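You operate a simulated robot arm through the tools that you are given. There is no shell and no other tool. Be economical: measure what you need, move in short steps, check, and stop when the job is done.

You run a simulated robot arm. Do the job below in one go: nothing can be reset, and whatever is moved stays where it is left.

Task
Shut the heater and washer water off for the holiday and pull the relief lever.
Fine: heater off, dial on FROST, stop valve shut; only then, for safety, the lever; inlet valve shut.

It is judged by the outcome, as a careful person would: the job done as asked, and still so three seconds after it is handed in. It fails if anything else is knocked over, pushed out of place, dropped, spilled or broken.

Robot
A 7-joint arm with a two-finger parallel gripper, fixed in place. Base frame: the origin is at the foot of the arm, x ahead of it, y to its left, z up; the work surface is at about z = 0.9. Lengths are in m, angles in degrees, forces in N, time in s.
With the tool pointing down near the work surface it reaches from about 0.3 to 0.74 m from the base axis. Its first joint turns from -115.0 to 115.0 degrees. Payload 3.91 kg.
The tool frame sits at the grasp point between the pads (the TCP): z along the fingers, y along the line on which they close. The tips reach 0.03 m beyond it. The gripper opens to 0.11 m. The fingers are 0.02 m wide and 0.01 m thick; the gripper's body (0.048 by 0.112 m) begins 0.055 m behind the TCP.
Orientation is told as [roll, pitch, yaw] about the base's x, y, z axes, in that order, counted from this pose: with the fingers straight down and closing along the base's y, the tool's x points along the base's -x, its y along +y and its z along -z.

Tools
- The arm moves only by the tool move_arm. Its arguments are lists of equal length, an entry for each row: "translation": the shift along the tool's x, y, z in m, a list of three; "rot": the turn, a rotation vector about the tool's x, y, z in degrees, a list of three; "hand": the finger opening in m, from 0 to 0.11. In form: {"translation": [[tx, ty, tz], ...], "rot": [[wx, wy, wz], ...], "hand": [hand, ...]}. A call has 1 to 8 rows; each row is the pose to reach, as a shift and turn from the pose commanded when the call began, along the tool's axes at that moment. Rows are played at 5 a second. More than 0.05 m and 8.6 degrees between two rows, or a gripper value outside its range, and nothing of the call is played. A pose out of reach is approached as far as the arm can. The call stops where the force on the tool passes 90 N (or 10 N more than at its start, if that is more) or the arm is blocked; 0.2 s more then pass. The fingers move at their own pace (about 0.108 m/s each) and stop on an object; they squeeze with about 32 N. The grip force told is the motor's: it shows also when the fingers shut on nothing. Time passes only in rows, and 0.2 s behind the last, so rows that repeat a pose let the fingers close. The reply holds the time, the measured pose of the TCP, the force on the tool along the base axes, the opening and the grip force, in the units named above and with some noise, with the torque about the TCP (base axes, N m) and any sound that the robot's microphone picked up.
- Cameras (640 x 400 px; columns grow to the right, rows downward): "scene" is fixed at [0.4011, 0.6491, 1.5303]; the picture's right is [-0.97, 0.24, 0.00], its down [0.09, 0.35, -0.93] and it looks along [-0.23, -0.90, -0.36] (base axes); focal length 326 px, centre (320, 200). "wrist" rides on the gripper at [0.072, 0.017, -0.103] in the tool frame; the picture's right is [-0.23, 0.97, 0.00], its down [-0.76, -0.18, -0.62] and it looks along [-0.61, -0.14, 0.78] (tool axes); focal length 222 px, centre (320, 200). There is no depth. A picture from a camera that has moved, and an enlarged one, comes with that camera's place and axes in the base frame and with its lens.
- snapshot(camera): a new picture of that camera. No time passes.
- lift_body(by): slides the trunk up (or, below 0, down) by that many m; the arm rides with it, the base frame stays. It gives what a move gives, with no picture.
- inspect(camera, box): a new picture of the part [left, top, right, bottom] of that camera's present view, enlarged. No time passes.
- sign_off(): hands the job in; it is judged then, once.

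Go step by step. Nothing tells you positions but the pictures and the camera data: compare them with the known pose of the tool, close in by small moves and look again before you grip or let go. The budget is 120 turns and 84 pictures, counting those below and the enlarged ones. Unless the task says otherwise, let go and move clear before handing in.

The tools are called after "Call:" as name(argument=value, ...) on one line, values as JSON. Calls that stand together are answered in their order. move_arm: Moves the arm, as the interface text tells. Its arguments: {"type":"object","properties":{"translation":{"type":"array"},"rot":{"type":"array"},"hand":{"type":"array"}},"required":["translation","rot","hand"]} The other tools are called the same way: lift_body (by) slides the trunk up or down; snapshot (camera) takes a picture; inspect (camera, box) takes an enlarged picture of a part of a camera's view; sign_off () hands the job in.

At the start:

```text
time: 0.0
ee_pos: [0.3073, -0.2525, 1.4362]
tcp_rot: [0.0, 0.0, -0.1]
wrist_force: [-0.2, -0.1, 0.0]
ft_torque: [0.0, -0.02, -0.02]
finger_gap: 0.1099
grip_force: 0.1
trunk travel left (down, up): [-0.9, 0.09]
```

scene: 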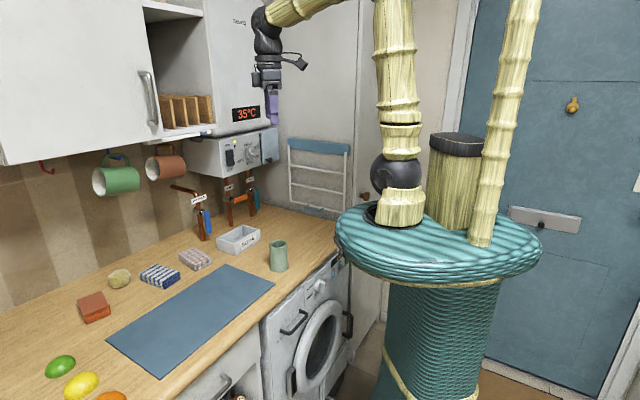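
wrist: 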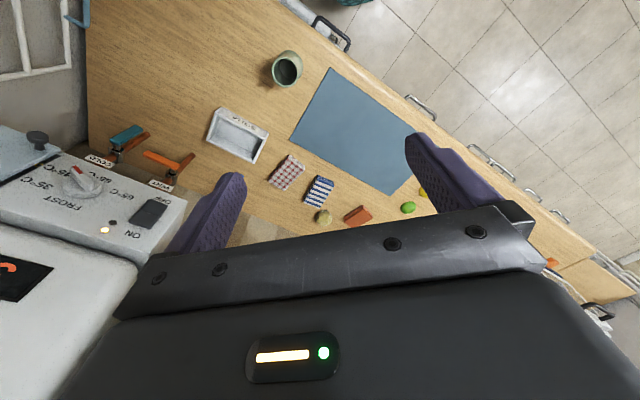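

I see a heater with display 35°C, a control box with a rocker, dial and a lever on its side, and pipes with valves below. I'll look closer first.

Call:
inspect(camera="scene", box=[160, 90, 300, 260])

Call:
inspect(camera="wrist", box=[0, 110, 220, 300])

Call:
inspect(camera="scene", box=[215, 120, 285, 170])

Call:
inspect(camera="scene", box=[165, 165, 275, 245])

```text
2.35 times, centred on (230, 175) of scene
camera zoom: at [0.4011, 0.6491, 1.5303], right [-0.97, 0.24, 0.0], down [0.09, 0.35, -0.93], along [-0.23, -0.9, -0.36], focal length 767 px, centre (532, 259)
```

zoom: 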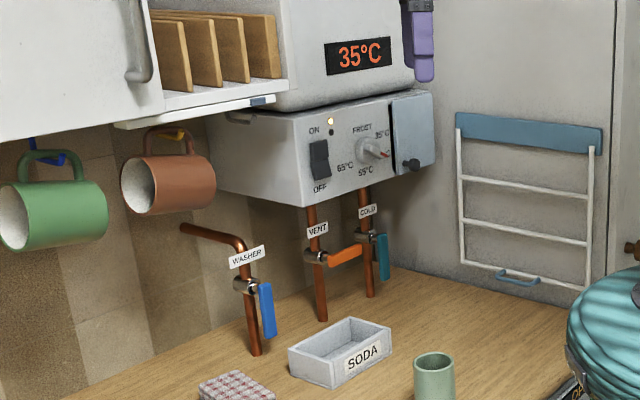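

```text
2.11 times, centred on (110, 205) of wrist
camera zoom: at [0.2355, -0.2355, 1.5402], right [0.23, 0.97, 0.0], down [0.76, -0.18, 0.62], along [0.61, -0.14, -0.78], focal length 468 px, centre (762, 190)
```

zoom: 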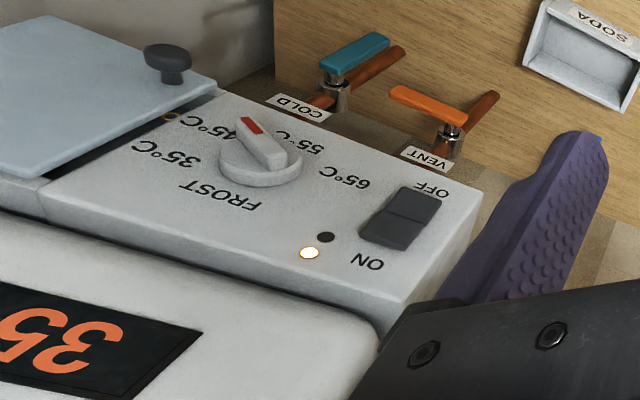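

```text
8.00 times, centred on (250, 145) of scene
camera zoom: at [0.4011, 0.6491, 1.5303], right [-0.97, 0.24, 0.0], down [0.09, 0.35, -0.93], along [-0.23, -0.9, -0.36], focal length 2609 px, centre (880, 640)
```

zoom: 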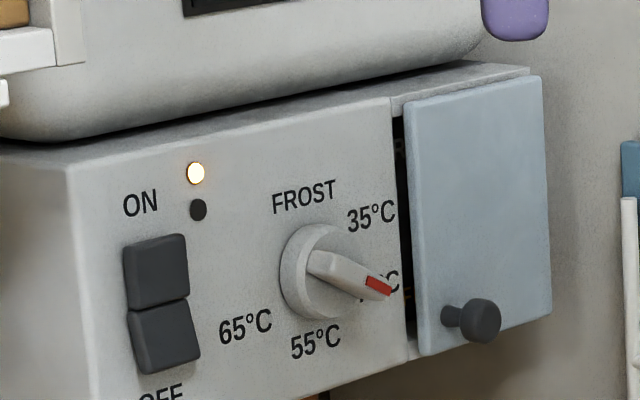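

```text
5.00 times, centred on (220, 205) of scene
camera zoom: at [0.4011, 0.6491, 1.5303], right [-0.97, 0.24, 0.0], down [0.09, 0.35, -0.93], along [-0.23, -0.9, -0.36], focal length 1630 px, centre (820, 175)
```

zoom: 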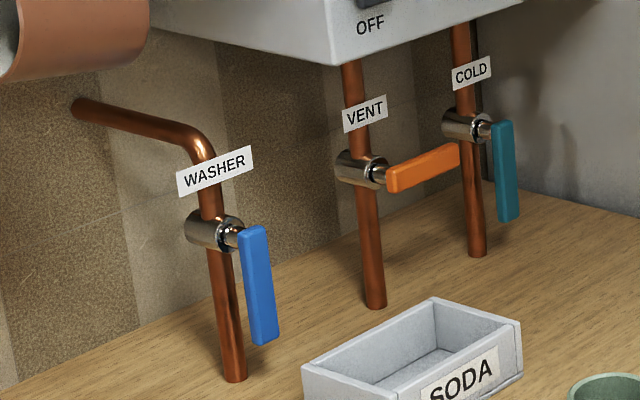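

I place the dial near (0.355,-0.68,1.23) and the rocker near (0.43,-0.605,1.225); the panel seems yawed about 45°. COLD and WASHER stand open, VENT is closed, and the relief lever is probably behind the panel's hinged cover. I'll turn the tool towards the panel.

Call:
move_arm(translation=[[0, 0, 0], [0, 0, 0], [0, 0, 0], [0, 0, 0], [0, 0, 0], [0, 0, 0]], rot=[[0, 0, 7.8], [0, 0, 15.6], [0, 0, 23.4], [0, 0, 31.2], [0, 0, 39], [0, 0, 46.5]], hand=[0.11, 0.08, 0.05, 0.02, 0, 0])

Call:
move_arm(translation=[[0, 0, 0], [0, 0, 0], [0, 0, 0], [0, 0, 0], [0, 0, 0], [0, 0, 0], [0, 0, 0], [0, 0, 0]], rot=[[0, -8.5, 0], [0, -17, 0], [0, -25.5, 0], [0, -34, 0], [0, -42.5, 0], [0, -51, 0], [0, -59.5, 0], [0, -68, 0]], hand=[0, 0, 0, 0, 0, 0, 0, 0])

Call:
snapshot(camera="wrist")

Call:
snapshot(camera="scene")

```text
time: 1.4
ee_pos: [0.3063, -0.2524, 1.4362]
tcp_rot: [0.0, 0.0, -46.5]
wrist_force: [0.2, -0.4, -0.2]
ft_torque: [0.0, 0.02, 0.01]
finger_gap: 0.0
grip_force: 31.9
trunk travel left (down, up): [-0.9, 0.09]
```

```text
time: 3.2
ee_pos: [0.3246, -0.2698, 1.449]
tcp_rot: [0.0, -67.9, -46.5]
wrist_force: [0.3, 1.1, -0.8]
ft_torque: [0.02, 0.0, -0.01]
finger_gap: 0.0001
grip_force: 31.9
out of reach, approached as far as the arm can: row 6, 7, 8
trunk travel left (down, up): [-0.9, 0.09]
```

```text
77 pictures are left
camera wrist: at [0.2527, -0.168, 1.4204], right [0.77, 0.61, 0.21], down [-0.33, 0.09, 0.94], along [0.55, -0.79, 0.27], focal length 222 px, centre (320, 200)
```

wrist: 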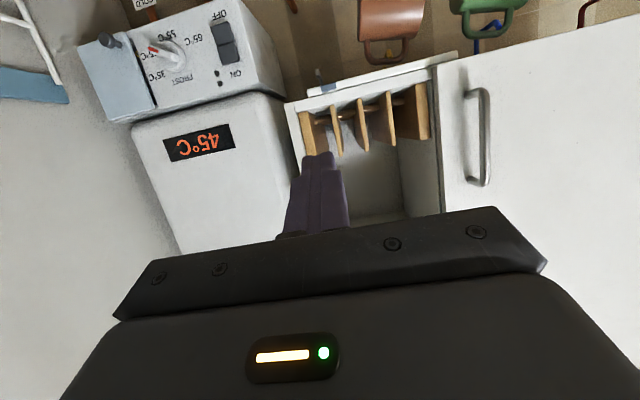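

```text
76 pictures are left
```

scene: 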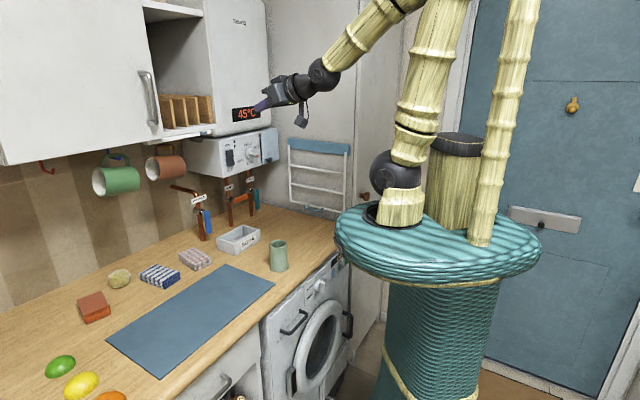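

Display now 45°C (it changes with time). I'll lower the trunk so the arm is level with the panel, then finish pitching to horizontal and check.

Call:
lift_body(by=-0.2)

Call:
move_arm(translation=[[0, 0, 0.03], [0, 0, 0.06], [0, 0, 0.09], [0, 0, 0.1]], rot=[[0, -7, 0], [0, -14, 0], [0, -22, 0], [0, -22, 0]], hand=[0, 0, 0, 0])

Call:
snapshot(camera="wrist")

Call:
snapshot(camera="scene")

```text
time: 5.4
ee_pos: [0.3247, -0.269, 1.2489]
tcp_rot: [0.1, -67.9, -46.4]
wrist_force: [0.8, -0.3, 0.7]
ft_torque: [0.01, 0.01, -0.02]
finger_gap: 0.0
grip_force: 32.2
trunk travel left (down, up): [-0.7, 0.29]
```

```text
time: 6.4
ee_pos: [0.3892, -0.3365, 1.2119]
tcp_rot: [-48.0, -89.9, 1.5]
wrist_force: [0.5, -0.1, 0.2]
ft_torque: [-0.02, 0.01, 0.02]
finger_gap: 0.0003
grip_force: 32.2
out of reach, approached as far as the arm can: row 1, 2, 3
trunk travel left (down, up): [-0.7, 0.29]
```

```text
75 pictures are left
camera wrist: at [0.3307, -0.2478, 1.1389], right [0.71, 0.67, 0.23], down [-0.56, 0.33, 0.76], along [0.44, -0.66, 0.61], focal length 222 px, centre (320, 200)
```

wrist: 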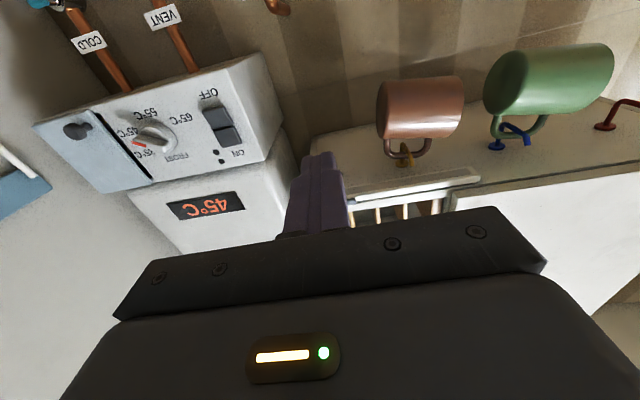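

```text
74 pictures are left
```

scene: 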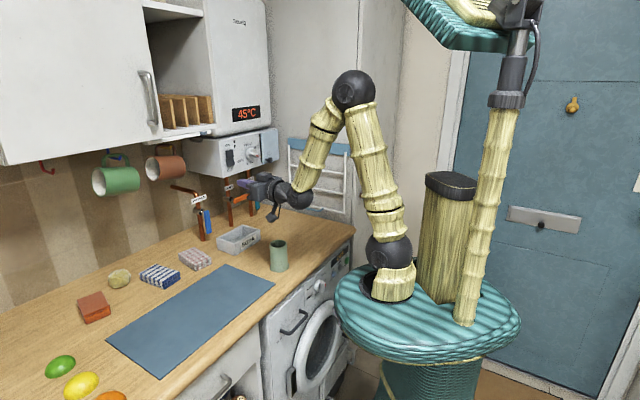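

The tool is now horizontal. I zoom in on the panel from this view.

Call:
inspect(camera="wrist", box=[20, 60, 300, 235])

Call:
inspect(camera="scene", box=[180, 120, 300, 195])

```text
2.29 times, centred on (160, 148) of wrist
camera zoom: at [0.3307, -0.2478, 1.1389], right [0.71, 0.67, 0.23], down [-0.56, 0.33, 0.76], along [0.44, -0.66, 0.61], focal length 508 px, centre (686, 320)
```

zoom: 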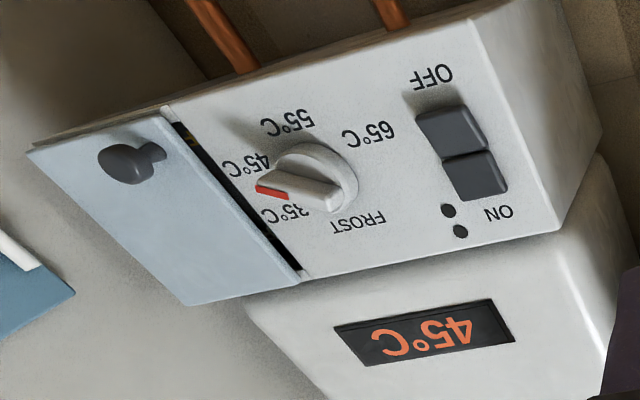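

```text
5.33 times, centred on (240, 158) of scene
camera zoom: at [0.4011, 0.6491, 1.5303], right [-0.97, 0.24, 0.0], down [0.09, 0.35, -0.93], along [-0.23, -0.9, -0.36], focal length 1739 px, centre (747, 427)
```

zoom: 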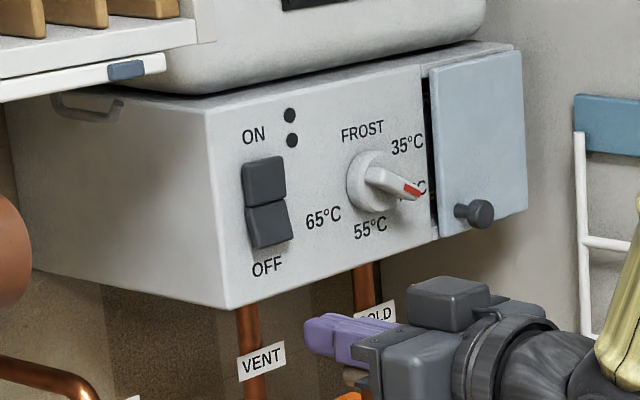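

Panel faces along yaw −46.5°, matching my tool. The OFF half of the rocker is near (0.433,-0.595,1.213); I move to about 6 cm in front of it.

Call:
move_arm(translation=[[0, -0.035, 0.03], [0, -0.07, 0.06], [0, -0.1, 0.09], [0, -0.125, 0.115], [0, -0.146, 0.128]], rot=[[0, 0, 0], [0, 0, 0], [0, 0, 0], [0, 0, 0], [0, 0, 0]], hand=[0, 0, 0, 0, 0])

Call:
snapshot(camera="wrist")

Call:
inspect(camera="scene", box=[180, 120, 300, 195])

```text
time: 7.6
ee_pos: [0.3741, -0.531, 1.2127]
tcp_rot: [8.7, -89.8, -55.2]
wrist_force: [-0.7, -0.1, 0.3]
ft_torque: [0.01, 0.02, -0.01]
finger_gap: 0.0002
grip_force: 32.5
trunk travel left (down, up): [-0.7, 0.29]
```

```text
71 pictures are left
camera wrist: at [0.3143, -0.4441, 1.1394], right [0.71, 0.67, 0.23], down [-0.56, 0.33, 0.76], along [0.44, -0.67, 0.6], focal length 222 px, centre (320, 200)
```

wrist: 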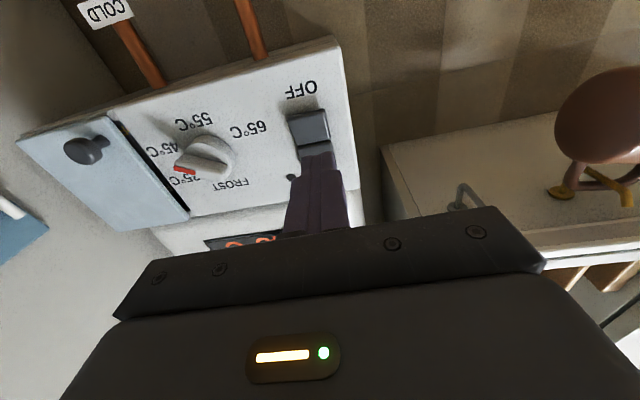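

```text
5.33 times, centred on (240, 158) of scene
camera zoom: at [0.4011, 0.6491, 1.5303], right [-0.97, 0.24, 0.0], down [0.09, 0.35, -0.93], along [-0.23, -0.9, -0.36], focal length 1739 px, centre (747, 427)
```

zoom: 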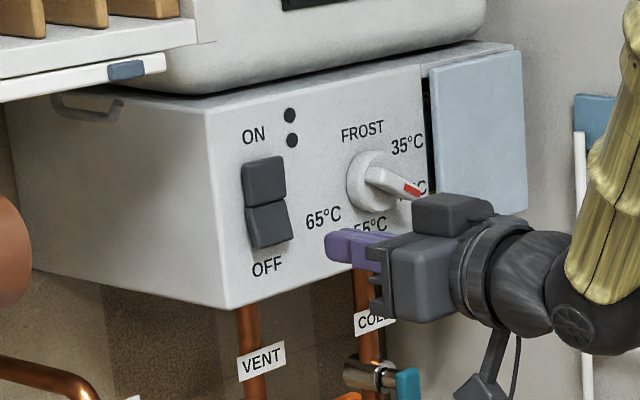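

The fingertip lines up with the OFF half. I press forward in small steps.

Call:
move_arm(translation=[[0, 0, 0.025], [0, 0, 0.04], [0, 0, 0.05], [0, 0, 0.055], [0, 0, 0.06]], rot=[[0, 0, 0], [0, 0, 0], [0, 0, 0], [0, 0, 0], [0, 0, 0]], hand=[0, 0, 0, 0, 0])

Call:
inspect(camera="scene", box=[180, 100, 300, 175])

```text
time: 8.8
ee_pos: [0.4123, -0.5744, 1.2136]
tcp_rot: [-8.2, -89.9, -38.3]
wrist_force: [-0.3, 0.2, 0.3]
ft_torque: [0.02, -0.01, -0.02]
finger_gap: 0.0001
grip_force: 31.5
trunk travel left (down, up): [-0.7, 0.29]
```

```text
5.33 times, centred on (240, 138) of scene
camera zoom: at [0.4011, 0.6491, 1.5303], right [-0.97, 0.24, 0.0], down [0.09, 0.35, -0.93], along [-0.23, -0.9, -0.36], focal length 1739 px, centre (747, 533)
```

zoom: 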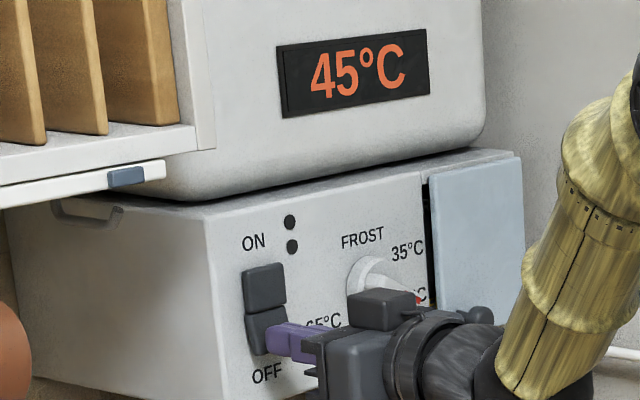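

No contact yet; the tip is just in front of the OFF half. I keep pressing.

Call:
move_arm(translation=[[0, 0, 0.005], [0, 0, 0.01], [0, 0, 0.014], [0, 0, 0.018]], rot=[[0, 0, 0], [0, 0, 0], [0, 0, 0], [0, 0, 0]], hand=[0, 0, 0, 0])

Call:
inspect(camera="scene", box=[180, 100, 300, 175])

```text
time: 9.8
ee_pos: [0.422, -0.5854, 1.2103]
tcp_rot: [-8.6, -89.8, -37.9]
wrist_force: [-10.8, 15.2, -4.2]
ft_torque: [-0.1, -0.01, 0.19]
finger_gap: 0.0002
grip_force: 32.4
trunk travel left (down, up): [-0.7, 0.29]
```

```text
5.33 times, centred on (240, 138) of scene
camera zoom: at [0.4011, 0.6491, 1.5303], right [-0.97, 0.24, 0.0], down [0.09, 0.35, -0.93], along [-0.23, -0.9, -0.36], focal length 1739 px, centre (747, 533)
```

zoom: 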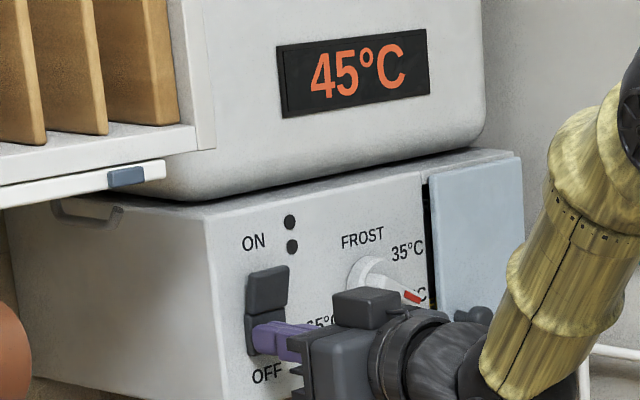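

The rocker tilted to OFF under about 19 N. I back off and check.

Call:
move_arm(translation=[[0, 0, -0.04], [0, 0, -0.08], [0, 0.0, -0.11], [0, 0, -0.11]], rot=[[0, 0, 0], [0, 0, 0], [0, 0, 0], [0, 0, 0]], hand=[0, 0, 0, 0])

Call:
inspect(camera="scene", box=[200, 100, 290, 160])

Call:
inspect(camera="wrist", box=[10, 30, 370, 255])

```text
time: 10.8
ee_pos: [0.3503, -0.5054, 1.2086]
tcp_rot: [-14.7, -89.9, -31.8]
wrist_force: [-0.2, 0.1, 0.1]
ft_torque: [-0.02, 0.03, 0.0]
finger_gap: 0.0
grip_force: 32.1
trunk travel left (down, up): [-0.7, 0.29]
```

```text
6.67 times, centred on (245, 130) of scene
camera zoom: at [0.4011, 0.6491, 1.5303], right [-0.97, 0.24, 0.0], down [0.09, 0.35, -0.93], along [-0.23, -0.9, -0.36], focal length 2174 px, centre (820, 667)
```

zoom: 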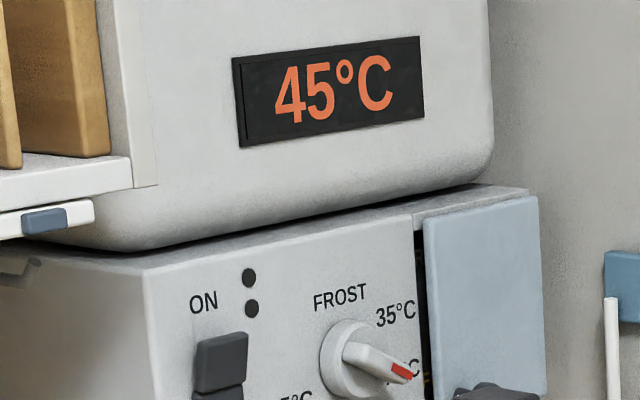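

```text
1.78 times, centred on (190, 142) of wrist
camera zoom: at [0.2908, -0.4171, 1.1374], right [0.71, 0.67, 0.23], down [-0.56, 0.33, 0.76], along [0.44, -0.67, 0.61], focal length 395 px, centre (551, 302)
```

zoom: 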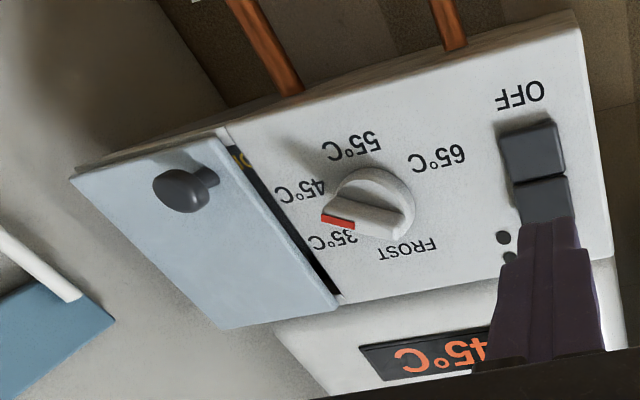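

I place the dial axis at about (0.36,-0.678,1.2185), pointer at −30° (45°C), with FROST straight up, so it needs a 120° counter-clockwise turn. I line up on its axis at a stand-off and look at the rocker.

Call:
move_arm(translation=[[0, -0.04, 0], [-0.005, -0.08, 0.0], [-0.01, -0.112, 0.01]], rot=[[0, 0, 0], [0, 0, 0], [0, 0, 0]], hand=[0, 0, 0])

Call:
snapshot(camera="wrist")

Call:
inspect(camera="scene", box=[200, 110, 290, 170])

```text
time: 11.6
ee_pos: [0.2763, -0.5921, 1.2231]
tcp_rot: [23.1, -89.9, -69.6]
wrist_force: [0.5, -0.5, 0.0]
ft_torque: [-0.01, 0.01, 0.0]
finger_gap: 0.0
grip_force: 32.3
trunk travel left (down, up): [-0.7, 0.29]
```

```text
65 pictures are left
camera wrist: at [0.2167, -0.5041, 1.1504], right [0.71, 0.67, 0.23], down [-0.56, 0.33, 0.76], along [0.44, -0.67, 0.61], focal length 222 px, centre (320, 200)
```

wrist: 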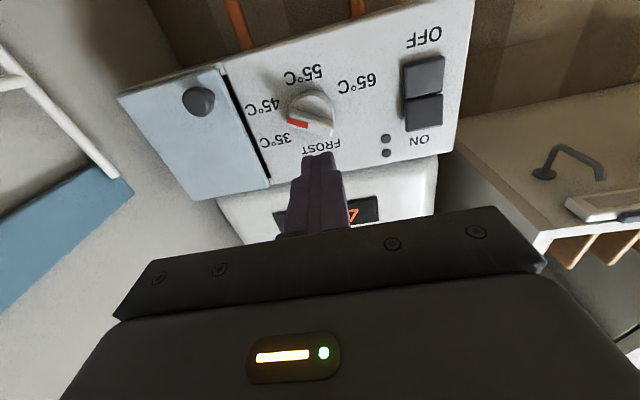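

```text
6.67 times, centred on (245, 140) of scene
camera zoom: at [0.4011, 0.6491, 1.5303], right [-0.97, 0.24, 0.0], down [0.09, 0.35, -0.93], along [-0.23, -0.9, -0.36], focal length 2174 px, centre (820, 600)
```

zoom: 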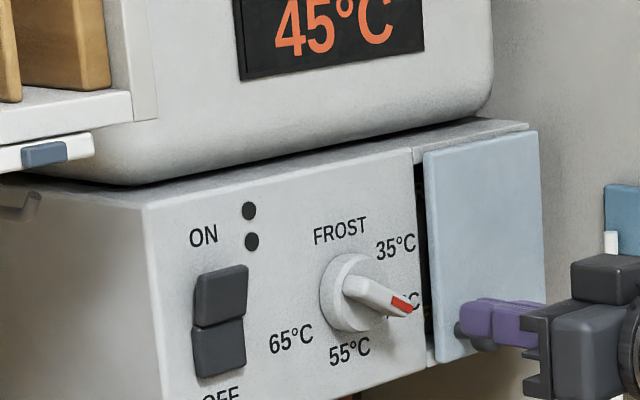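

The rocker now leans to OFF. I zoom in to refine the dial centre relative to the tool axis.

Call:
inspect(camera="wrist", box=[235, 50, 395, 150])

```text
4.00 times, centred on (315, 100) of wrist
camera zoom: at [0.2167, -0.5041, 1.1504], right [0.71, 0.67, 0.23], down [-0.56, 0.33, 0.76], along [0.44, -0.67, 0.61], focal length 888 px, centre (340, 600)
```

zoom: 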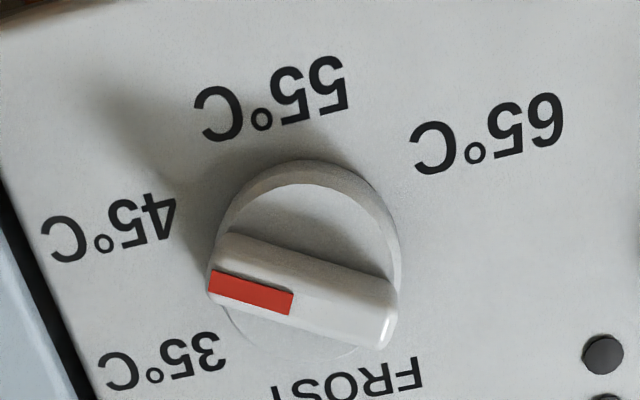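

The dial centre is 5.5 mm right and 6 mm below the tool axis, and the bar stands about 3 cm off the panel. I correct that and turn the tool +120° so that I can then turn the dial in one go.

Call:
move_arm(translation=[[0.006, -0.0055, 0], [0.006, -0.0055, 0], [0.006, -0.0055, 0], [0.006, -0.0055, 0], [0.006, -0.0055, 0], [0.006, -0.0055, 0], [0.006, -0.0055, 0], [0.006, -0.0055, 0]], rot=[[0, 0, 8], [0, 0, 16], [0, 0, 24], [0, 0, 32], [0, 0, 40], [0, 0, 48], [0, 0, 56], [0, 0, 60]], hand=[0.05, 0.05, 0.05, 0.05, 0.05, 0.05, 0.05, 0.05])

Call:
move_arm(translation=[[0, 0, 0], [0, 0, 0], [0, 0, 0], [0, 0, 0], [0, 0, 0], [0, 0, 0], [0, 0, 0], [0, 0, 0]], rot=[[0, 0, 8], [0, 0, 16], [0, 0, 24], [0, 0, 32], [0, 0, 40], [0, 0, 48], [0, 0, 56], [0, 0, 60]], hand=[0.05, 0.05, 0.05, 0.05, 0.05, 0.05, 0.05, 0.05])

Call:
snapshot(camera="wrist")

Call:
snapshot(camera="scene")

```text
time: 13.4
ee_pos: [0.27, -0.5949, 1.2162]
tcp_rot: [89.9, -30.0, -136.3]
wrist_force: [-0.2, 0.2, 0.2]
ft_torque: [0.01, 0.0, -0.04]
finger_gap: 0.05
grip_force: 0.2
trunk travel left (down, up): [-0.7, 0.29]
```

```text
time: 15.2
ee_pos: [0.2707, -0.5949, 1.2139]
tcp_rot: [89.9, 30.1, -136.5]
wrist_force: [0.0, 0.9, 0.2]
ft_torque: [-0.01, 0.02, 0.0]
finger_gap: 0.0502
grip_force: 0.0
trunk travel left (down, up): [-0.7, 0.29]
```

```text
62 pictures are left
camera wrist: at [0.2391, -0.4825, 1.2662], right [-0.5, -0.47, 0.73], down [-0.84, 0.06, -0.54], along [0.21, -0.88, -0.43], focal length 222 px, centre (320, 200)
```

wrist: 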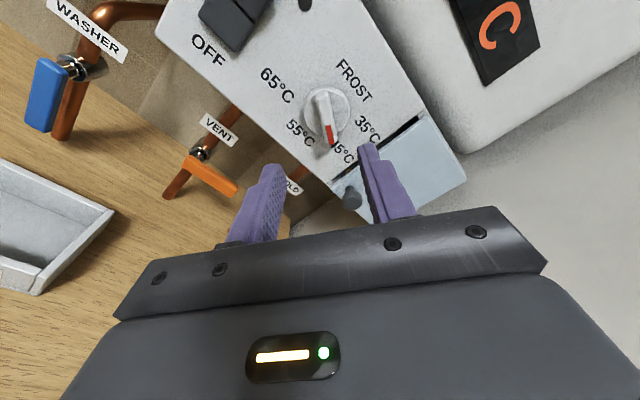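

```text
61 pictures are left
```

scene: 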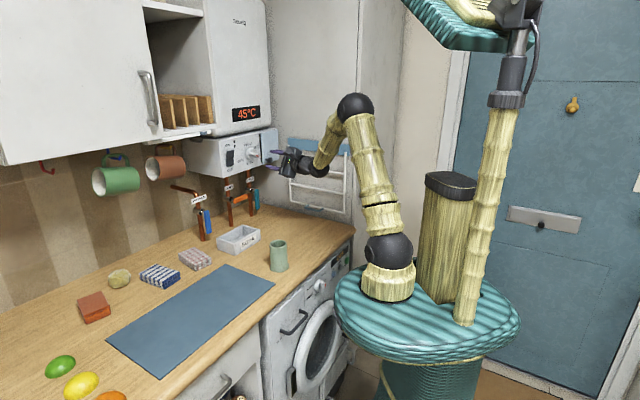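

Call:
inspect(camera="wrist", box=[240, 60, 400, 160])

```text
4.00 times, centred on (320, 110) of wrist
camera zoom: at [0.2391, -0.4825, 1.2662], right [-0.5, -0.47, 0.73], down [-0.84, 0.06, -0.54], along [0.21, -0.88, -0.43], focal length 888 px, centre (320, 560)
```

zoom: 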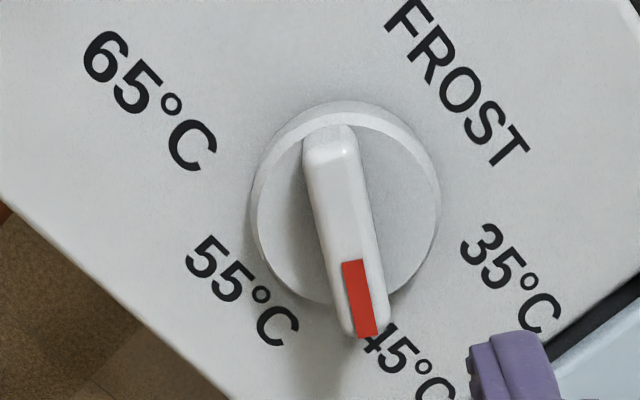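

Combining views, the panel is about 1.2 cm further than assumed. I correct laterally and come closer with the bar between the fingers.

Call:
move_arm(translation=[[0.0025, 0.0073, 0.02], [0.0025, 0.0073, 0.04], [0.0025, 0.0073, 0.055]], rot=[[0, 0, 0], [0, 0, 0], [0, 0, 0]], hand=[0.05, 0.05, 0.05])

Call:
inspect(camera="wrist", box=[200, 40, 440, 190])

Call:
inspect(camera="scene", box=[220, 120, 310, 180])

```text
time: 16.0
ee_pos: [0.3063, -0.6368, 1.2237]
tcp_rot: [90.0, 30.0, -136.4]
wrist_force: [0.4, -0.1, -0.2]
ft_torque: [-0.03, -0.01, -0.02]
finger_gap: 0.05
grip_force: 0.0
trunk travel left (down, up): [-0.7, 0.29]
```

```text
2.67 times, centred on (320, 115) of wrist
camera zoom: at [0.274, -0.5239, 1.2738], right [-0.49, -0.47, 0.73], down [-0.84, 0.06, -0.53], along [0.21, -0.88, -0.43], focal length 592 px, centre (320, 427)
```

zoom: 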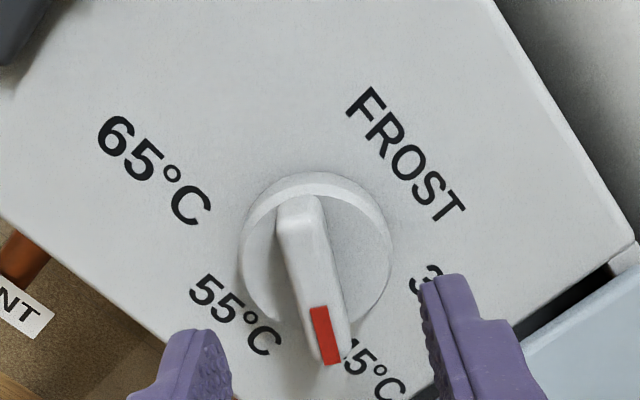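

```text
6.67 times, centred on (265, 150) of scene
camera zoom: at [0.4011, 0.6491, 1.5303], right [-0.97, 0.24, 0.0], down [0.09, 0.35, -0.93], along [-0.23, -0.9, -0.36], focal length 2174 px, centre (687, 533)
```

zoom: 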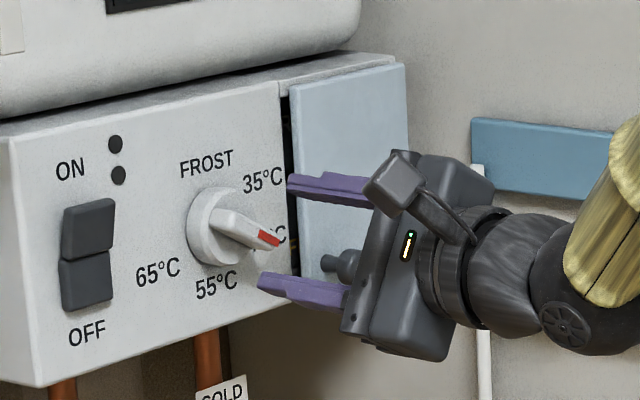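

Call:
move_arm(translation=[[0.003, 0.0, 0.012], [0.003, 0.0, 0.024], [0.003, 0, 0.03]], rot=[[0, 0, 0], [0, 0, 0], [0, 0, 0]], hand=[0.05, 0.05, 0.05])

Call:
inspect(camera="wrist", box=[200, 40, 440, 190])

Call:
inspect(camera="scene", box=[220, 120, 310, 180])

```text
time: 16.8
ee_pos: [0.3297, -0.657, 1.2251]
tcp_rot: [89.9, 30.0, -136.5]
wrist_force: [0.7, -0.7, 0.6]
ft_torque: [0.04, 0.01, 0.04]
finger_gap: 0.0501
grip_force: 0.1
trunk travel left (down, up): [-0.7, 0.29]
```

```text
2.67 times, centred on (320, 115) of wrist
camera zoom: at [0.2975, -0.5433, 1.2758], right [-0.49, -0.47, 0.73], down [-0.84, 0.06, -0.53], along [0.21, -0.88, -0.43], focal length 592 px, centre (320, 427)
```

zoom: 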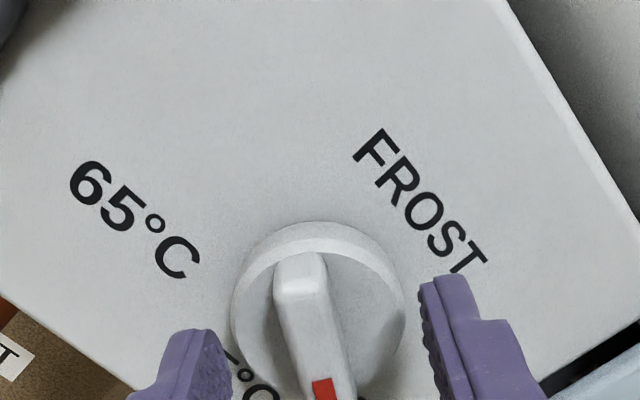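

```text
6.67 times, centred on (265, 150) of scene
camera zoom: at [0.4011, 0.6491, 1.5303], right [-0.97, 0.24, 0.0], down [0.09, 0.35, -0.93], along [-0.23, -0.9, -0.36], focal length 2174 px, centre (687, 533)
```

zoom: 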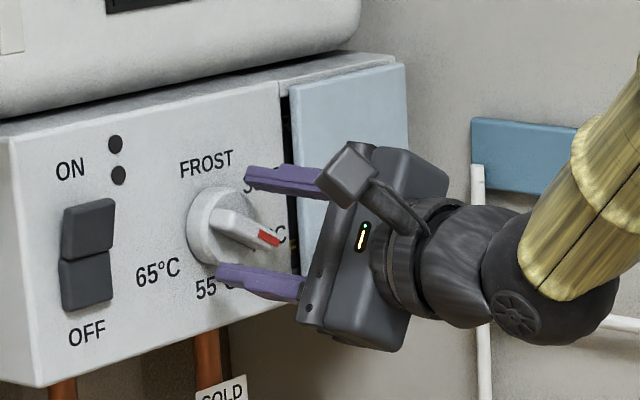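

Aligned within about 2 mm. I go in 10 mm more and close on the bar.

Call:
move_arm(translation=[[0, 0.0, 0.005], [0, 0.0, 0.01], [0, 0, 0.01]], rot=[[0, 0, 0], [0, 0, 0], [0, 0, 0]], hand=[0.05, 0.05, 0.05])

Call:
move_arm(translation=[[0, 0, 0], [0, 0, 0], [0, 0, 0]], rot=[[0, 0, 0], [0, 0, 0], [0, 0, 0]], hand=[0.0, 0.0, 0.0])

Call:
inspect(camera="wrist", box=[200, 90, 440, 240])

Call:
inspect(camera="scene", box=[220, 120, 310, 180])

```text
time: 17.6
ee_pos: [0.3366, -0.6638, 1.2245]
tcp_rot: [89.9, 30.0, -136.4]
wrist_force: [0.4, -0.9, 0.5]
ft_torque: [0.01, 0.01, -0.02]
finger_gap: 0.0499
grip_force: 0.1
trunk travel left (down, up): [-0.7, 0.29]
```

```text
time: 18.4
ee_pos: [0.337, -0.6633, 1.2225]
tcp_rot: [89.7, 29.9, -136.6]
wrist_force: [-0.2, 5.3, -7.1]
ft_torque: [0.07, 0.06, 0.34]
finger_gap: 0.0446
grip_force: 44.9
trunk travel left (down, up): [-0.7, 0.29]
```

```text
2.67 times, centred on (320, 165) of wrist
camera zoom: at [0.3048, -0.5509, 1.2745], right [-0.49, -0.47, 0.73], down [-0.84, 0.06, -0.53], along [0.21, -0.88, -0.43], focal length 592 px, centre (320, 293)
```

zoom: 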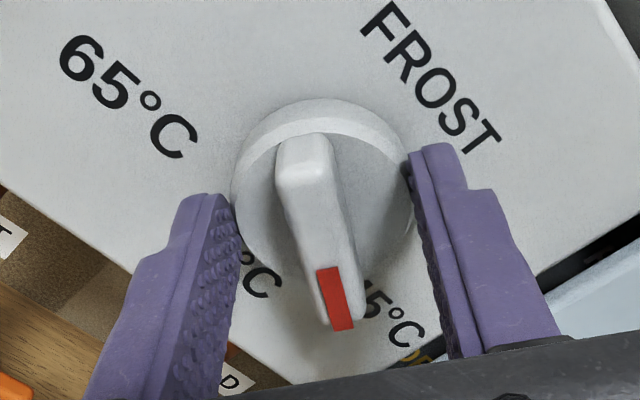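

```text
6.67 times, centred on (265, 150) of scene
camera zoom: at [0.4011, 0.6491, 1.5303], right [-0.97, 0.24, 0.0], down [0.09, 0.35, -0.93], along [-0.23, -0.9, -0.36], focal length 2174 px, centre (687, 533)
```

zoom: 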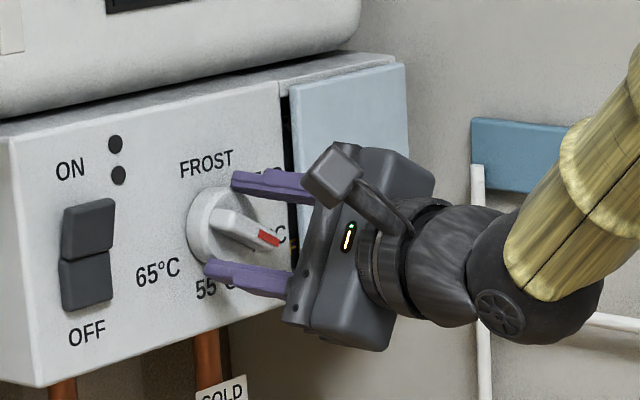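

The fingers closed on the round base (44.6 mm). I open, back off 9 mm, and close on the bar instead.

Call:
move_arm(translation=[[0, 0, 0], [0, 0, -0.005], [0, 0, -0.009], [0, 0, -0.009]], rot=[[0, 0, 0], [0, 0, 0], [0, 0, 0], [0, 0, 0]], hand=[0.055, 0.055, 0.055, 0.055])

Call:
move_arm(translation=[[0, 0, 0], [0, 0, 0], [0, 0, 0]], rot=[[0, 0, 0], [0, 0, 0], [0, 0, 0]], hand=[0.0, 0.0, 0.0])

Call:
inspect(camera="wrist", box=[200, 90, 440, 240])

```text
time: 19.4
ee_pos: [0.3297, -0.6557, 1.2238]
tcp_rot: [89.8, 29.9, -136.6]
wrist_force: [-0.1, -0.5, 0.4]
ft_torque: [-0.02, 0.04, -0.01]
finger_gap: 0.0548
grip_force: 0.0
trunk travel left (down, up): [-0.7, 0.29]
```

```text
time: 20.2
ee_pos: [0.3308, -0.6558, 1.2242]
tcp_rot: [89.8, 30.0, -136.5]
wrist_force: [0.1, -0.8, 1.0]
ft_torque: [0.38, 0.39, 0.21]
finger_gap: 0.0129
grip_force: 45.1
trunk travel left (down, up): [-0.7, 0.29]
```

```text
2.67 times, centred on (320, 165) of wrist
camera zoom: at [0.2983, -0.543, 1.2748], right [-0.49, -0.47, 0.73], down [-0.84, 0.06, -0.53], along [0.21, -0.88, -0.43], focal length 592 px, centre (320, 293)
```

zoom: 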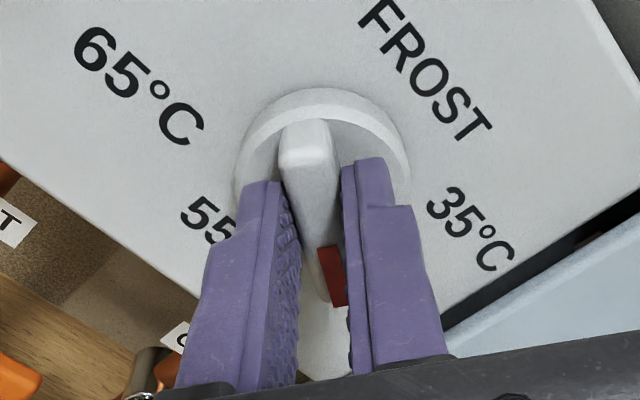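

The bar is gripped (12.9 mm). I turn it counter-clockwise 60°, then check.

Call:
move_arm(translation=[[0, 0, 0], [0, 0, 0], [0, 0, 0], [0, 0, 0], [0, 0, 0], [0, 0, 0], [0, 0, 0], [0, 0, 0]], rot=[[0, 0, -8], [0, 0, -16], [0, 0, -24], [0, 0, -32], [0, 0, -40], [0, 0, -48], [0, 0, -56], [0, 0, -60]], hand=[0, 0, 0, 0, 0, 0, 0, 0])

Call:
inspect(camera="wrist", box=[200, 90, 440, 240])

```text
time: 22.0
ee_pos: [0.3295, -0.6564, 1.2201]
tcp_rot: [89.4, -30.0, -136.1]
wrist_force: [-4.5, 15.6, -28.3]
ft_torque: [-0.09, -0.29, -0.37]
finger_gap: 0.013
grip_force: 44.6
trunk travel left (down, up): [-0.7, 0.29]
```

```text
2.67 times, centred on (320, 165) of wrist
camera zoom: at [0.3104, -0.5313, 1.199], right [0.22, 0.19, 0.96], down [-0.97, -0.07, 0.23], along [0.11, -0.98, 0.17], focal length 592 px, centre (320, 293)
```

zoom: 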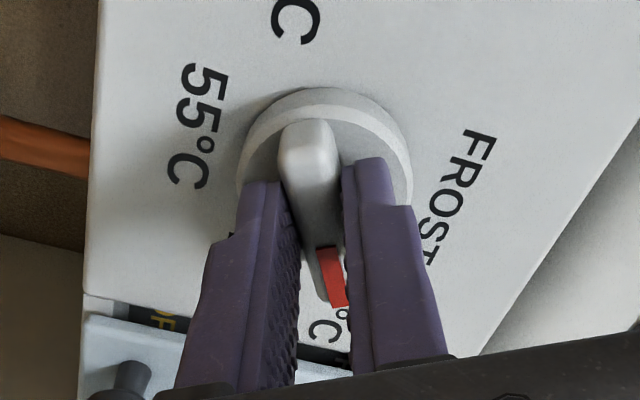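

It turned with the bar to 35°C; there's some side load from eccentricity, so I yield about 3 mm down and continue to FROST.

Call:
move_arm(translation=[[0.0024, -0.0021, 0], [0.0024, -0.0021, 0], [0.0024, -0.0021, 0], [0.0024, -0.0021, 0], [0.0024, -0.0021, 0], [0.0024, -0.0021, 0], [0.0024, -0.0021, 0], [0.0024, -0.0021, 0]], rot=[[0, 0, -8], [0, 0, -16], [0, 0, -24], [0, 0, -32], [0, 0, -40], [0, 0, -48], [0, 0, -56], [0, 0, -60]], hand=[0, 0, 0, 0, 0, 0, 0, 0])

Call:
inspect(camera="wrist", box=[200, 90, 440, 240])

```text
time: 23.8
ee_pos: [0.3266, -0.6584, 1.2173]
tcp_rot: [9.6, -89.5, -56.3]
wrist_force: [-17.7, -0.8, -26.0]
ft_torque: [-0.01, -0.07, 0.22]
finger_gap: 0.0133
grip_force: 45.6
trunk travel left (down, up): [-0.7, 0.29]
```

```text
2.67 times, centred on (320, 165) of wrist
camera zoom: at [0.2688, -0.5707, 1.1464], right [0.71, 0.67, 0.23], down [-0.55, 0.33, 0.77], along [0.44, -0.67, 0.6], focal length 592 px, centre (320, 293)
```

zoom: 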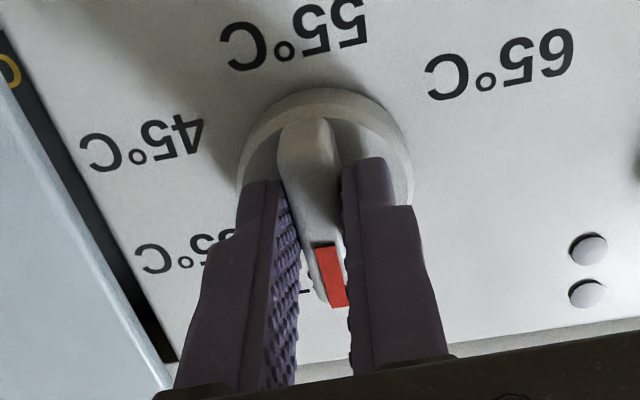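

Pointer appears at FROST. I release and back out to check.

Call:
move_arm(translation=[[0, 0, 0], [0, 0, 0], [0, 0, -0.04], [0, 0, -0.08], [0, 0, -0.11]], rot=[[0, 0, 0], [0, 0, 0], [0, 0, 0], [0, 0, 0], [0, 0, 0]], hand=[0.05, 0.05, 0.05, 0.05, 0.05])

Call:
inspect(camera="wrist", box=[80, 10, 480, 260])

Call:
inspect(camera="scene", box=[200, 100, 290, 180])

```text
time: 25.0
ee_pos: [0.2564, -0.5742, 1.2221]
tcp_rot: [-9.6, -90.0, -36.9]
wrist_force: [0.2, -0.6, -0.1]
ft_torque: [0.0, 0.01, 0.04]
finger_gap: 0.0502
grip_force: 0.0
trunk travel left (down, up): [-0.7, 0.29]
```

```text
1.60 times, centred on (280, 135) of wrist
camera zoom: at [0.1978, -0.4874, 1.1502], right [0.71, 0.67, 0.23], down [-0.56, 0.33, 0.76], along [0.44, -0.66, 0.61], focal length 355 px, centre (384, 304)
```

zoom: 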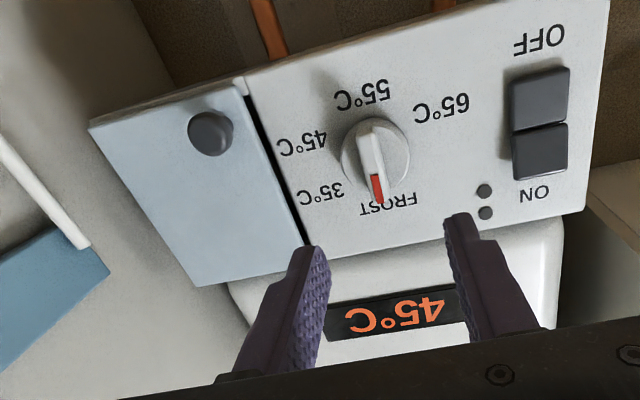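

```text
5.00 times, centred on (245, 140) of scene
camera zoom: at [0.4011, 0.6491, 1.5303], right [-0.97, 0.24, 0.0], down [0.09, 0.35, -0.93], along [-0.23, -0.9, -0.36], focal length 1630 px, centre (695, 500)
```

zoom: 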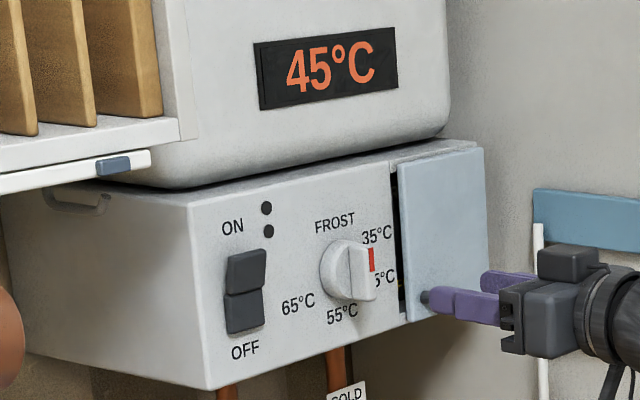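

Heater is OFF and the dial is on FROST. Next is COLD, with its handle top near z≈1.05 at (h≈0.77, l≈−0.26) in panel coordinates. I lower the hand in front of it.

Call:
move_arm(translation=[[0.04, -0.012, 0], [0.08, -0.025, 0], [0.12, -0.037, 0], [0.16, -0.05, 0], [0.177, -0.05, 0]], rot=[[0, 0, 0], [0, 0, 0], [0, 0, 0], [0, 0, 0], [0, 0, 0]], hand=[0.05, 0.05, 0.05, 0.05, 0.05])

Call:
snapshot(camera="wrist")

Call:
snapshot(camera="scene")

```text
time: 26.2
ee_pos: [0.2224, -0.61, 1.0463]
tcp_rot: [-5.5, -89.9, -40.8]
wrist_force: [-0.6, 0.0, 0.9]
ft_torque: [-0.01, 0.01, 0.03]
finger_gap: 0.0498
grip_force: 0.1
trunk travel left (down, up): [-0.7, 0.29]
```

```text
48 pictures are left
camera wrist: at [0.1628, -0.5231, 0.9727], right [0.71, 0.67, 0.23], down [-0.56, 0.33, 0.76], along [0.44, -0.67, 0.61], focal length 222 px, centre (320, 200)
```

wrist: 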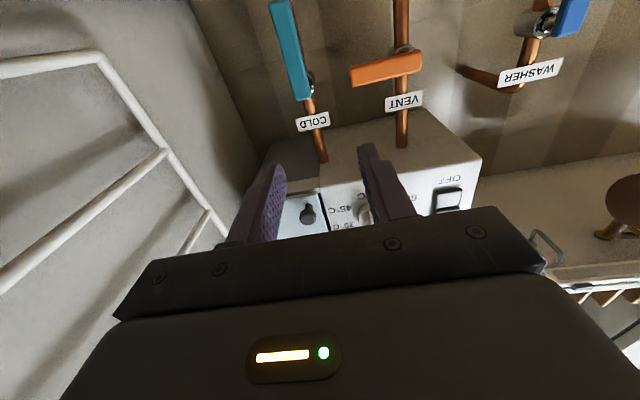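

```text
47 pictures are left
```

scene: 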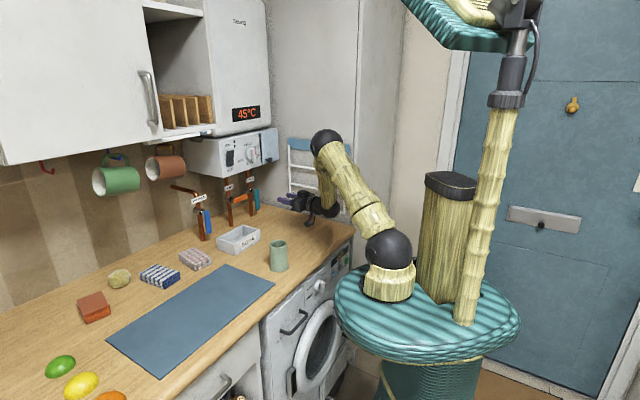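

Call:
inspect(camera="wrist", box=[220, 0, 420, 125])

Call:
inspect(camera="scene", box=[215, 170, 305, 230])

```text
3.20 times, centred on (320, 62) of wrist
camera zoom: at [0.1628, -0.5231, 0.9727], right [0.71, 0.67, 0.23], down [-0.56, 0.33, 0.76], along [0.44, -0.67, 0.61], focal length 711 px, centre (320, 640)
```

zoom: 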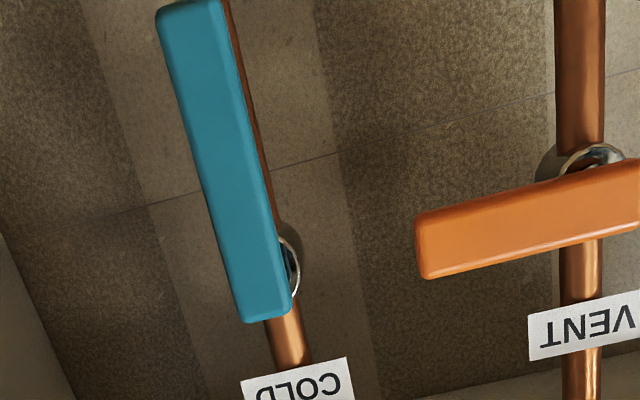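

```text
6.67 times, centred on (260, 200) of scene
camera zoom: at [0.4011, 0.6491, 1.5303], right [-0.97, 0.24, 0.0], down [0.09, 0.35, -0.93], along [-0.23, -0.9, -0.36], focal length 2174 px, centre (720, 200)
```

zoom: 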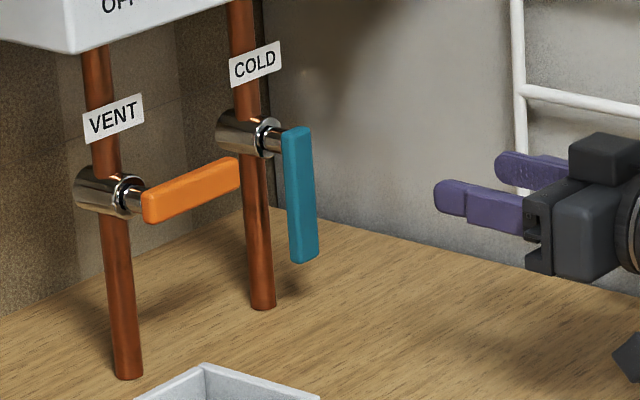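

COLD handle: front at h≈0.781, l≈−0.277, spanning z 0.95–1.042, pivot about 1.03. I line up and approach.

Call:
move_arm(translation=[[0.014, -0.0185, 0.03], [0.014, -0.0185, 0.07], [0.014, -0.0185, 0.1], [0.014, -0.0185, 0.12]], rot=[[0, 0, 0], [0, 0, 0], [0, 0, 0], [0, 0, 0]], hand=[0.05, 0.05, 0.05, 0.05])

Call:
inspect(camera="wrist", box=[200, 40, 440, 190])

Call:
inspect(camera="scene", box=[215, 170, 305, 230])

```text
time: 27.2
ee_pos: [0.2899, -0.7111, 1.0282]
tcp_rot: [2.9, -89.8, -49.4]
wrist_force: [0.4, 0.6, 0.4]
ft_torque: [-0.03, -0.03, 0.03]
finger_gap: 0.0503
grip_force: 0.0
trunk travel left (down, up): [-0.7, 0.29]
```

```text
2.67 times, centred on (320, 115) of wrist
camera zoom: at [0.2309, -0.6235, 0.9562], right [0.71, 0.67, 0.23], down [-0.56, 0.33, 0.76], along [0.44, -0.67, 0.6], focal length 592 px, centre (320, 427)
```

zoom: 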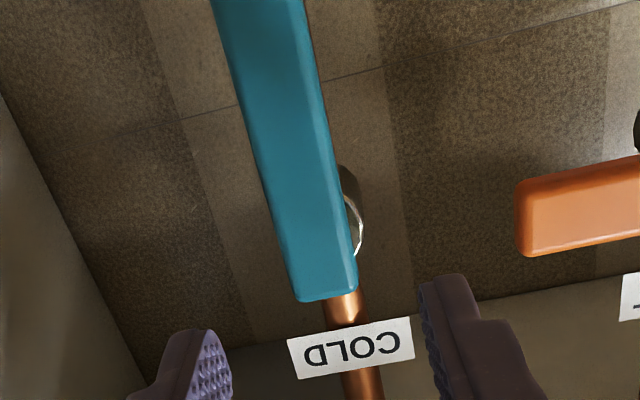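

```text
6.67 times, centred on (260, 200) of scene
camera zoom: at [0.4011, 0.6491, 1.5303], right [-0.97, 0.24, 0.0], down [0.09, 0.35, -0.93], along [-0.23, -0.9, -0.36], focal length 2174 px, centre (720, 200)
```

zoom: 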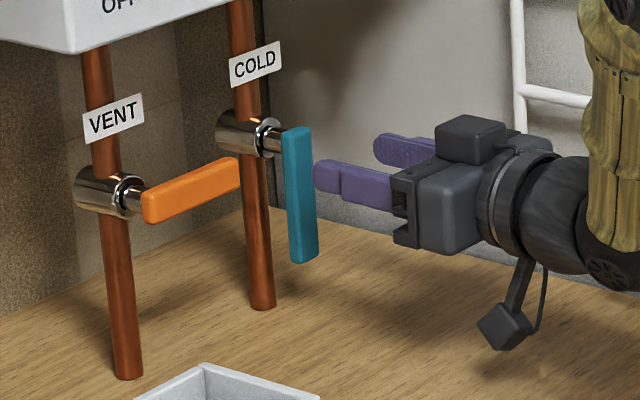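

Well centred. I advance 46 mm to straddle the handle.

Call:
move_arm(translation=[[0, 0, 0.015], [0, 0, 0.03], [0, 0, 0.04], [0, 0, 0.046]], rot=[[0, 0, 0], [0, 0, 0], [0, 0, 0], [0, 0, 0]], hand=[0.05, 0.05, 0.05, 0.05])

Call:
inspect(camera="wrist", box=[200, 90, 440, 240])

Call:
inspect(camera="scene", box=[215, 170, 305, 230])

```text
time: 28.2
ee_pos: [0.3205, -0.7442, 1.0306]
tcp_rot: [6.5, -89.9, -53.1]
wrist_force: [0.9, 0.5, -0.4]
ft_torque: [0.01, -0.04, 0.01]
finger_gap: 0.0499
grip_force: 0.0
trunk travel left (down, up): [-0.7, 0.29]
```

```text
2.67 times, centred on (320, 165) of wrist
camera zoom: at [0.2619, -0.656, 0.9581], right [0.71, 0.67, 0.23], down [-0.56, 0.33, 0.76], along [0.44, -0.67, 0.61], focal length 592 px, centre (320, 293)
```

zoom: 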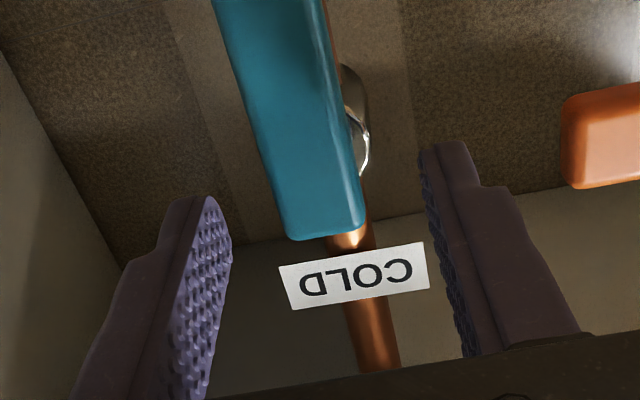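

```text
6.67 times, centred on (260, 200) of scene
camera zoom: at [0.4011, 0.6491, 1.5303], right [-0.97, 0.24, 0.0], down [0.09, 0.35, -0.93], along [-0.23, -0.9, -0.36], focal length 2174 px, centre (720, 200)
```

zoom: 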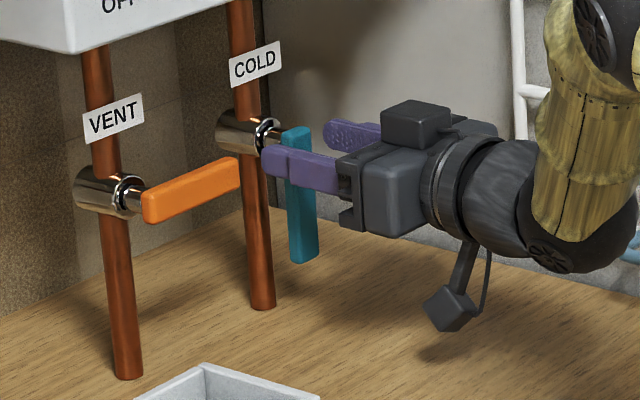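

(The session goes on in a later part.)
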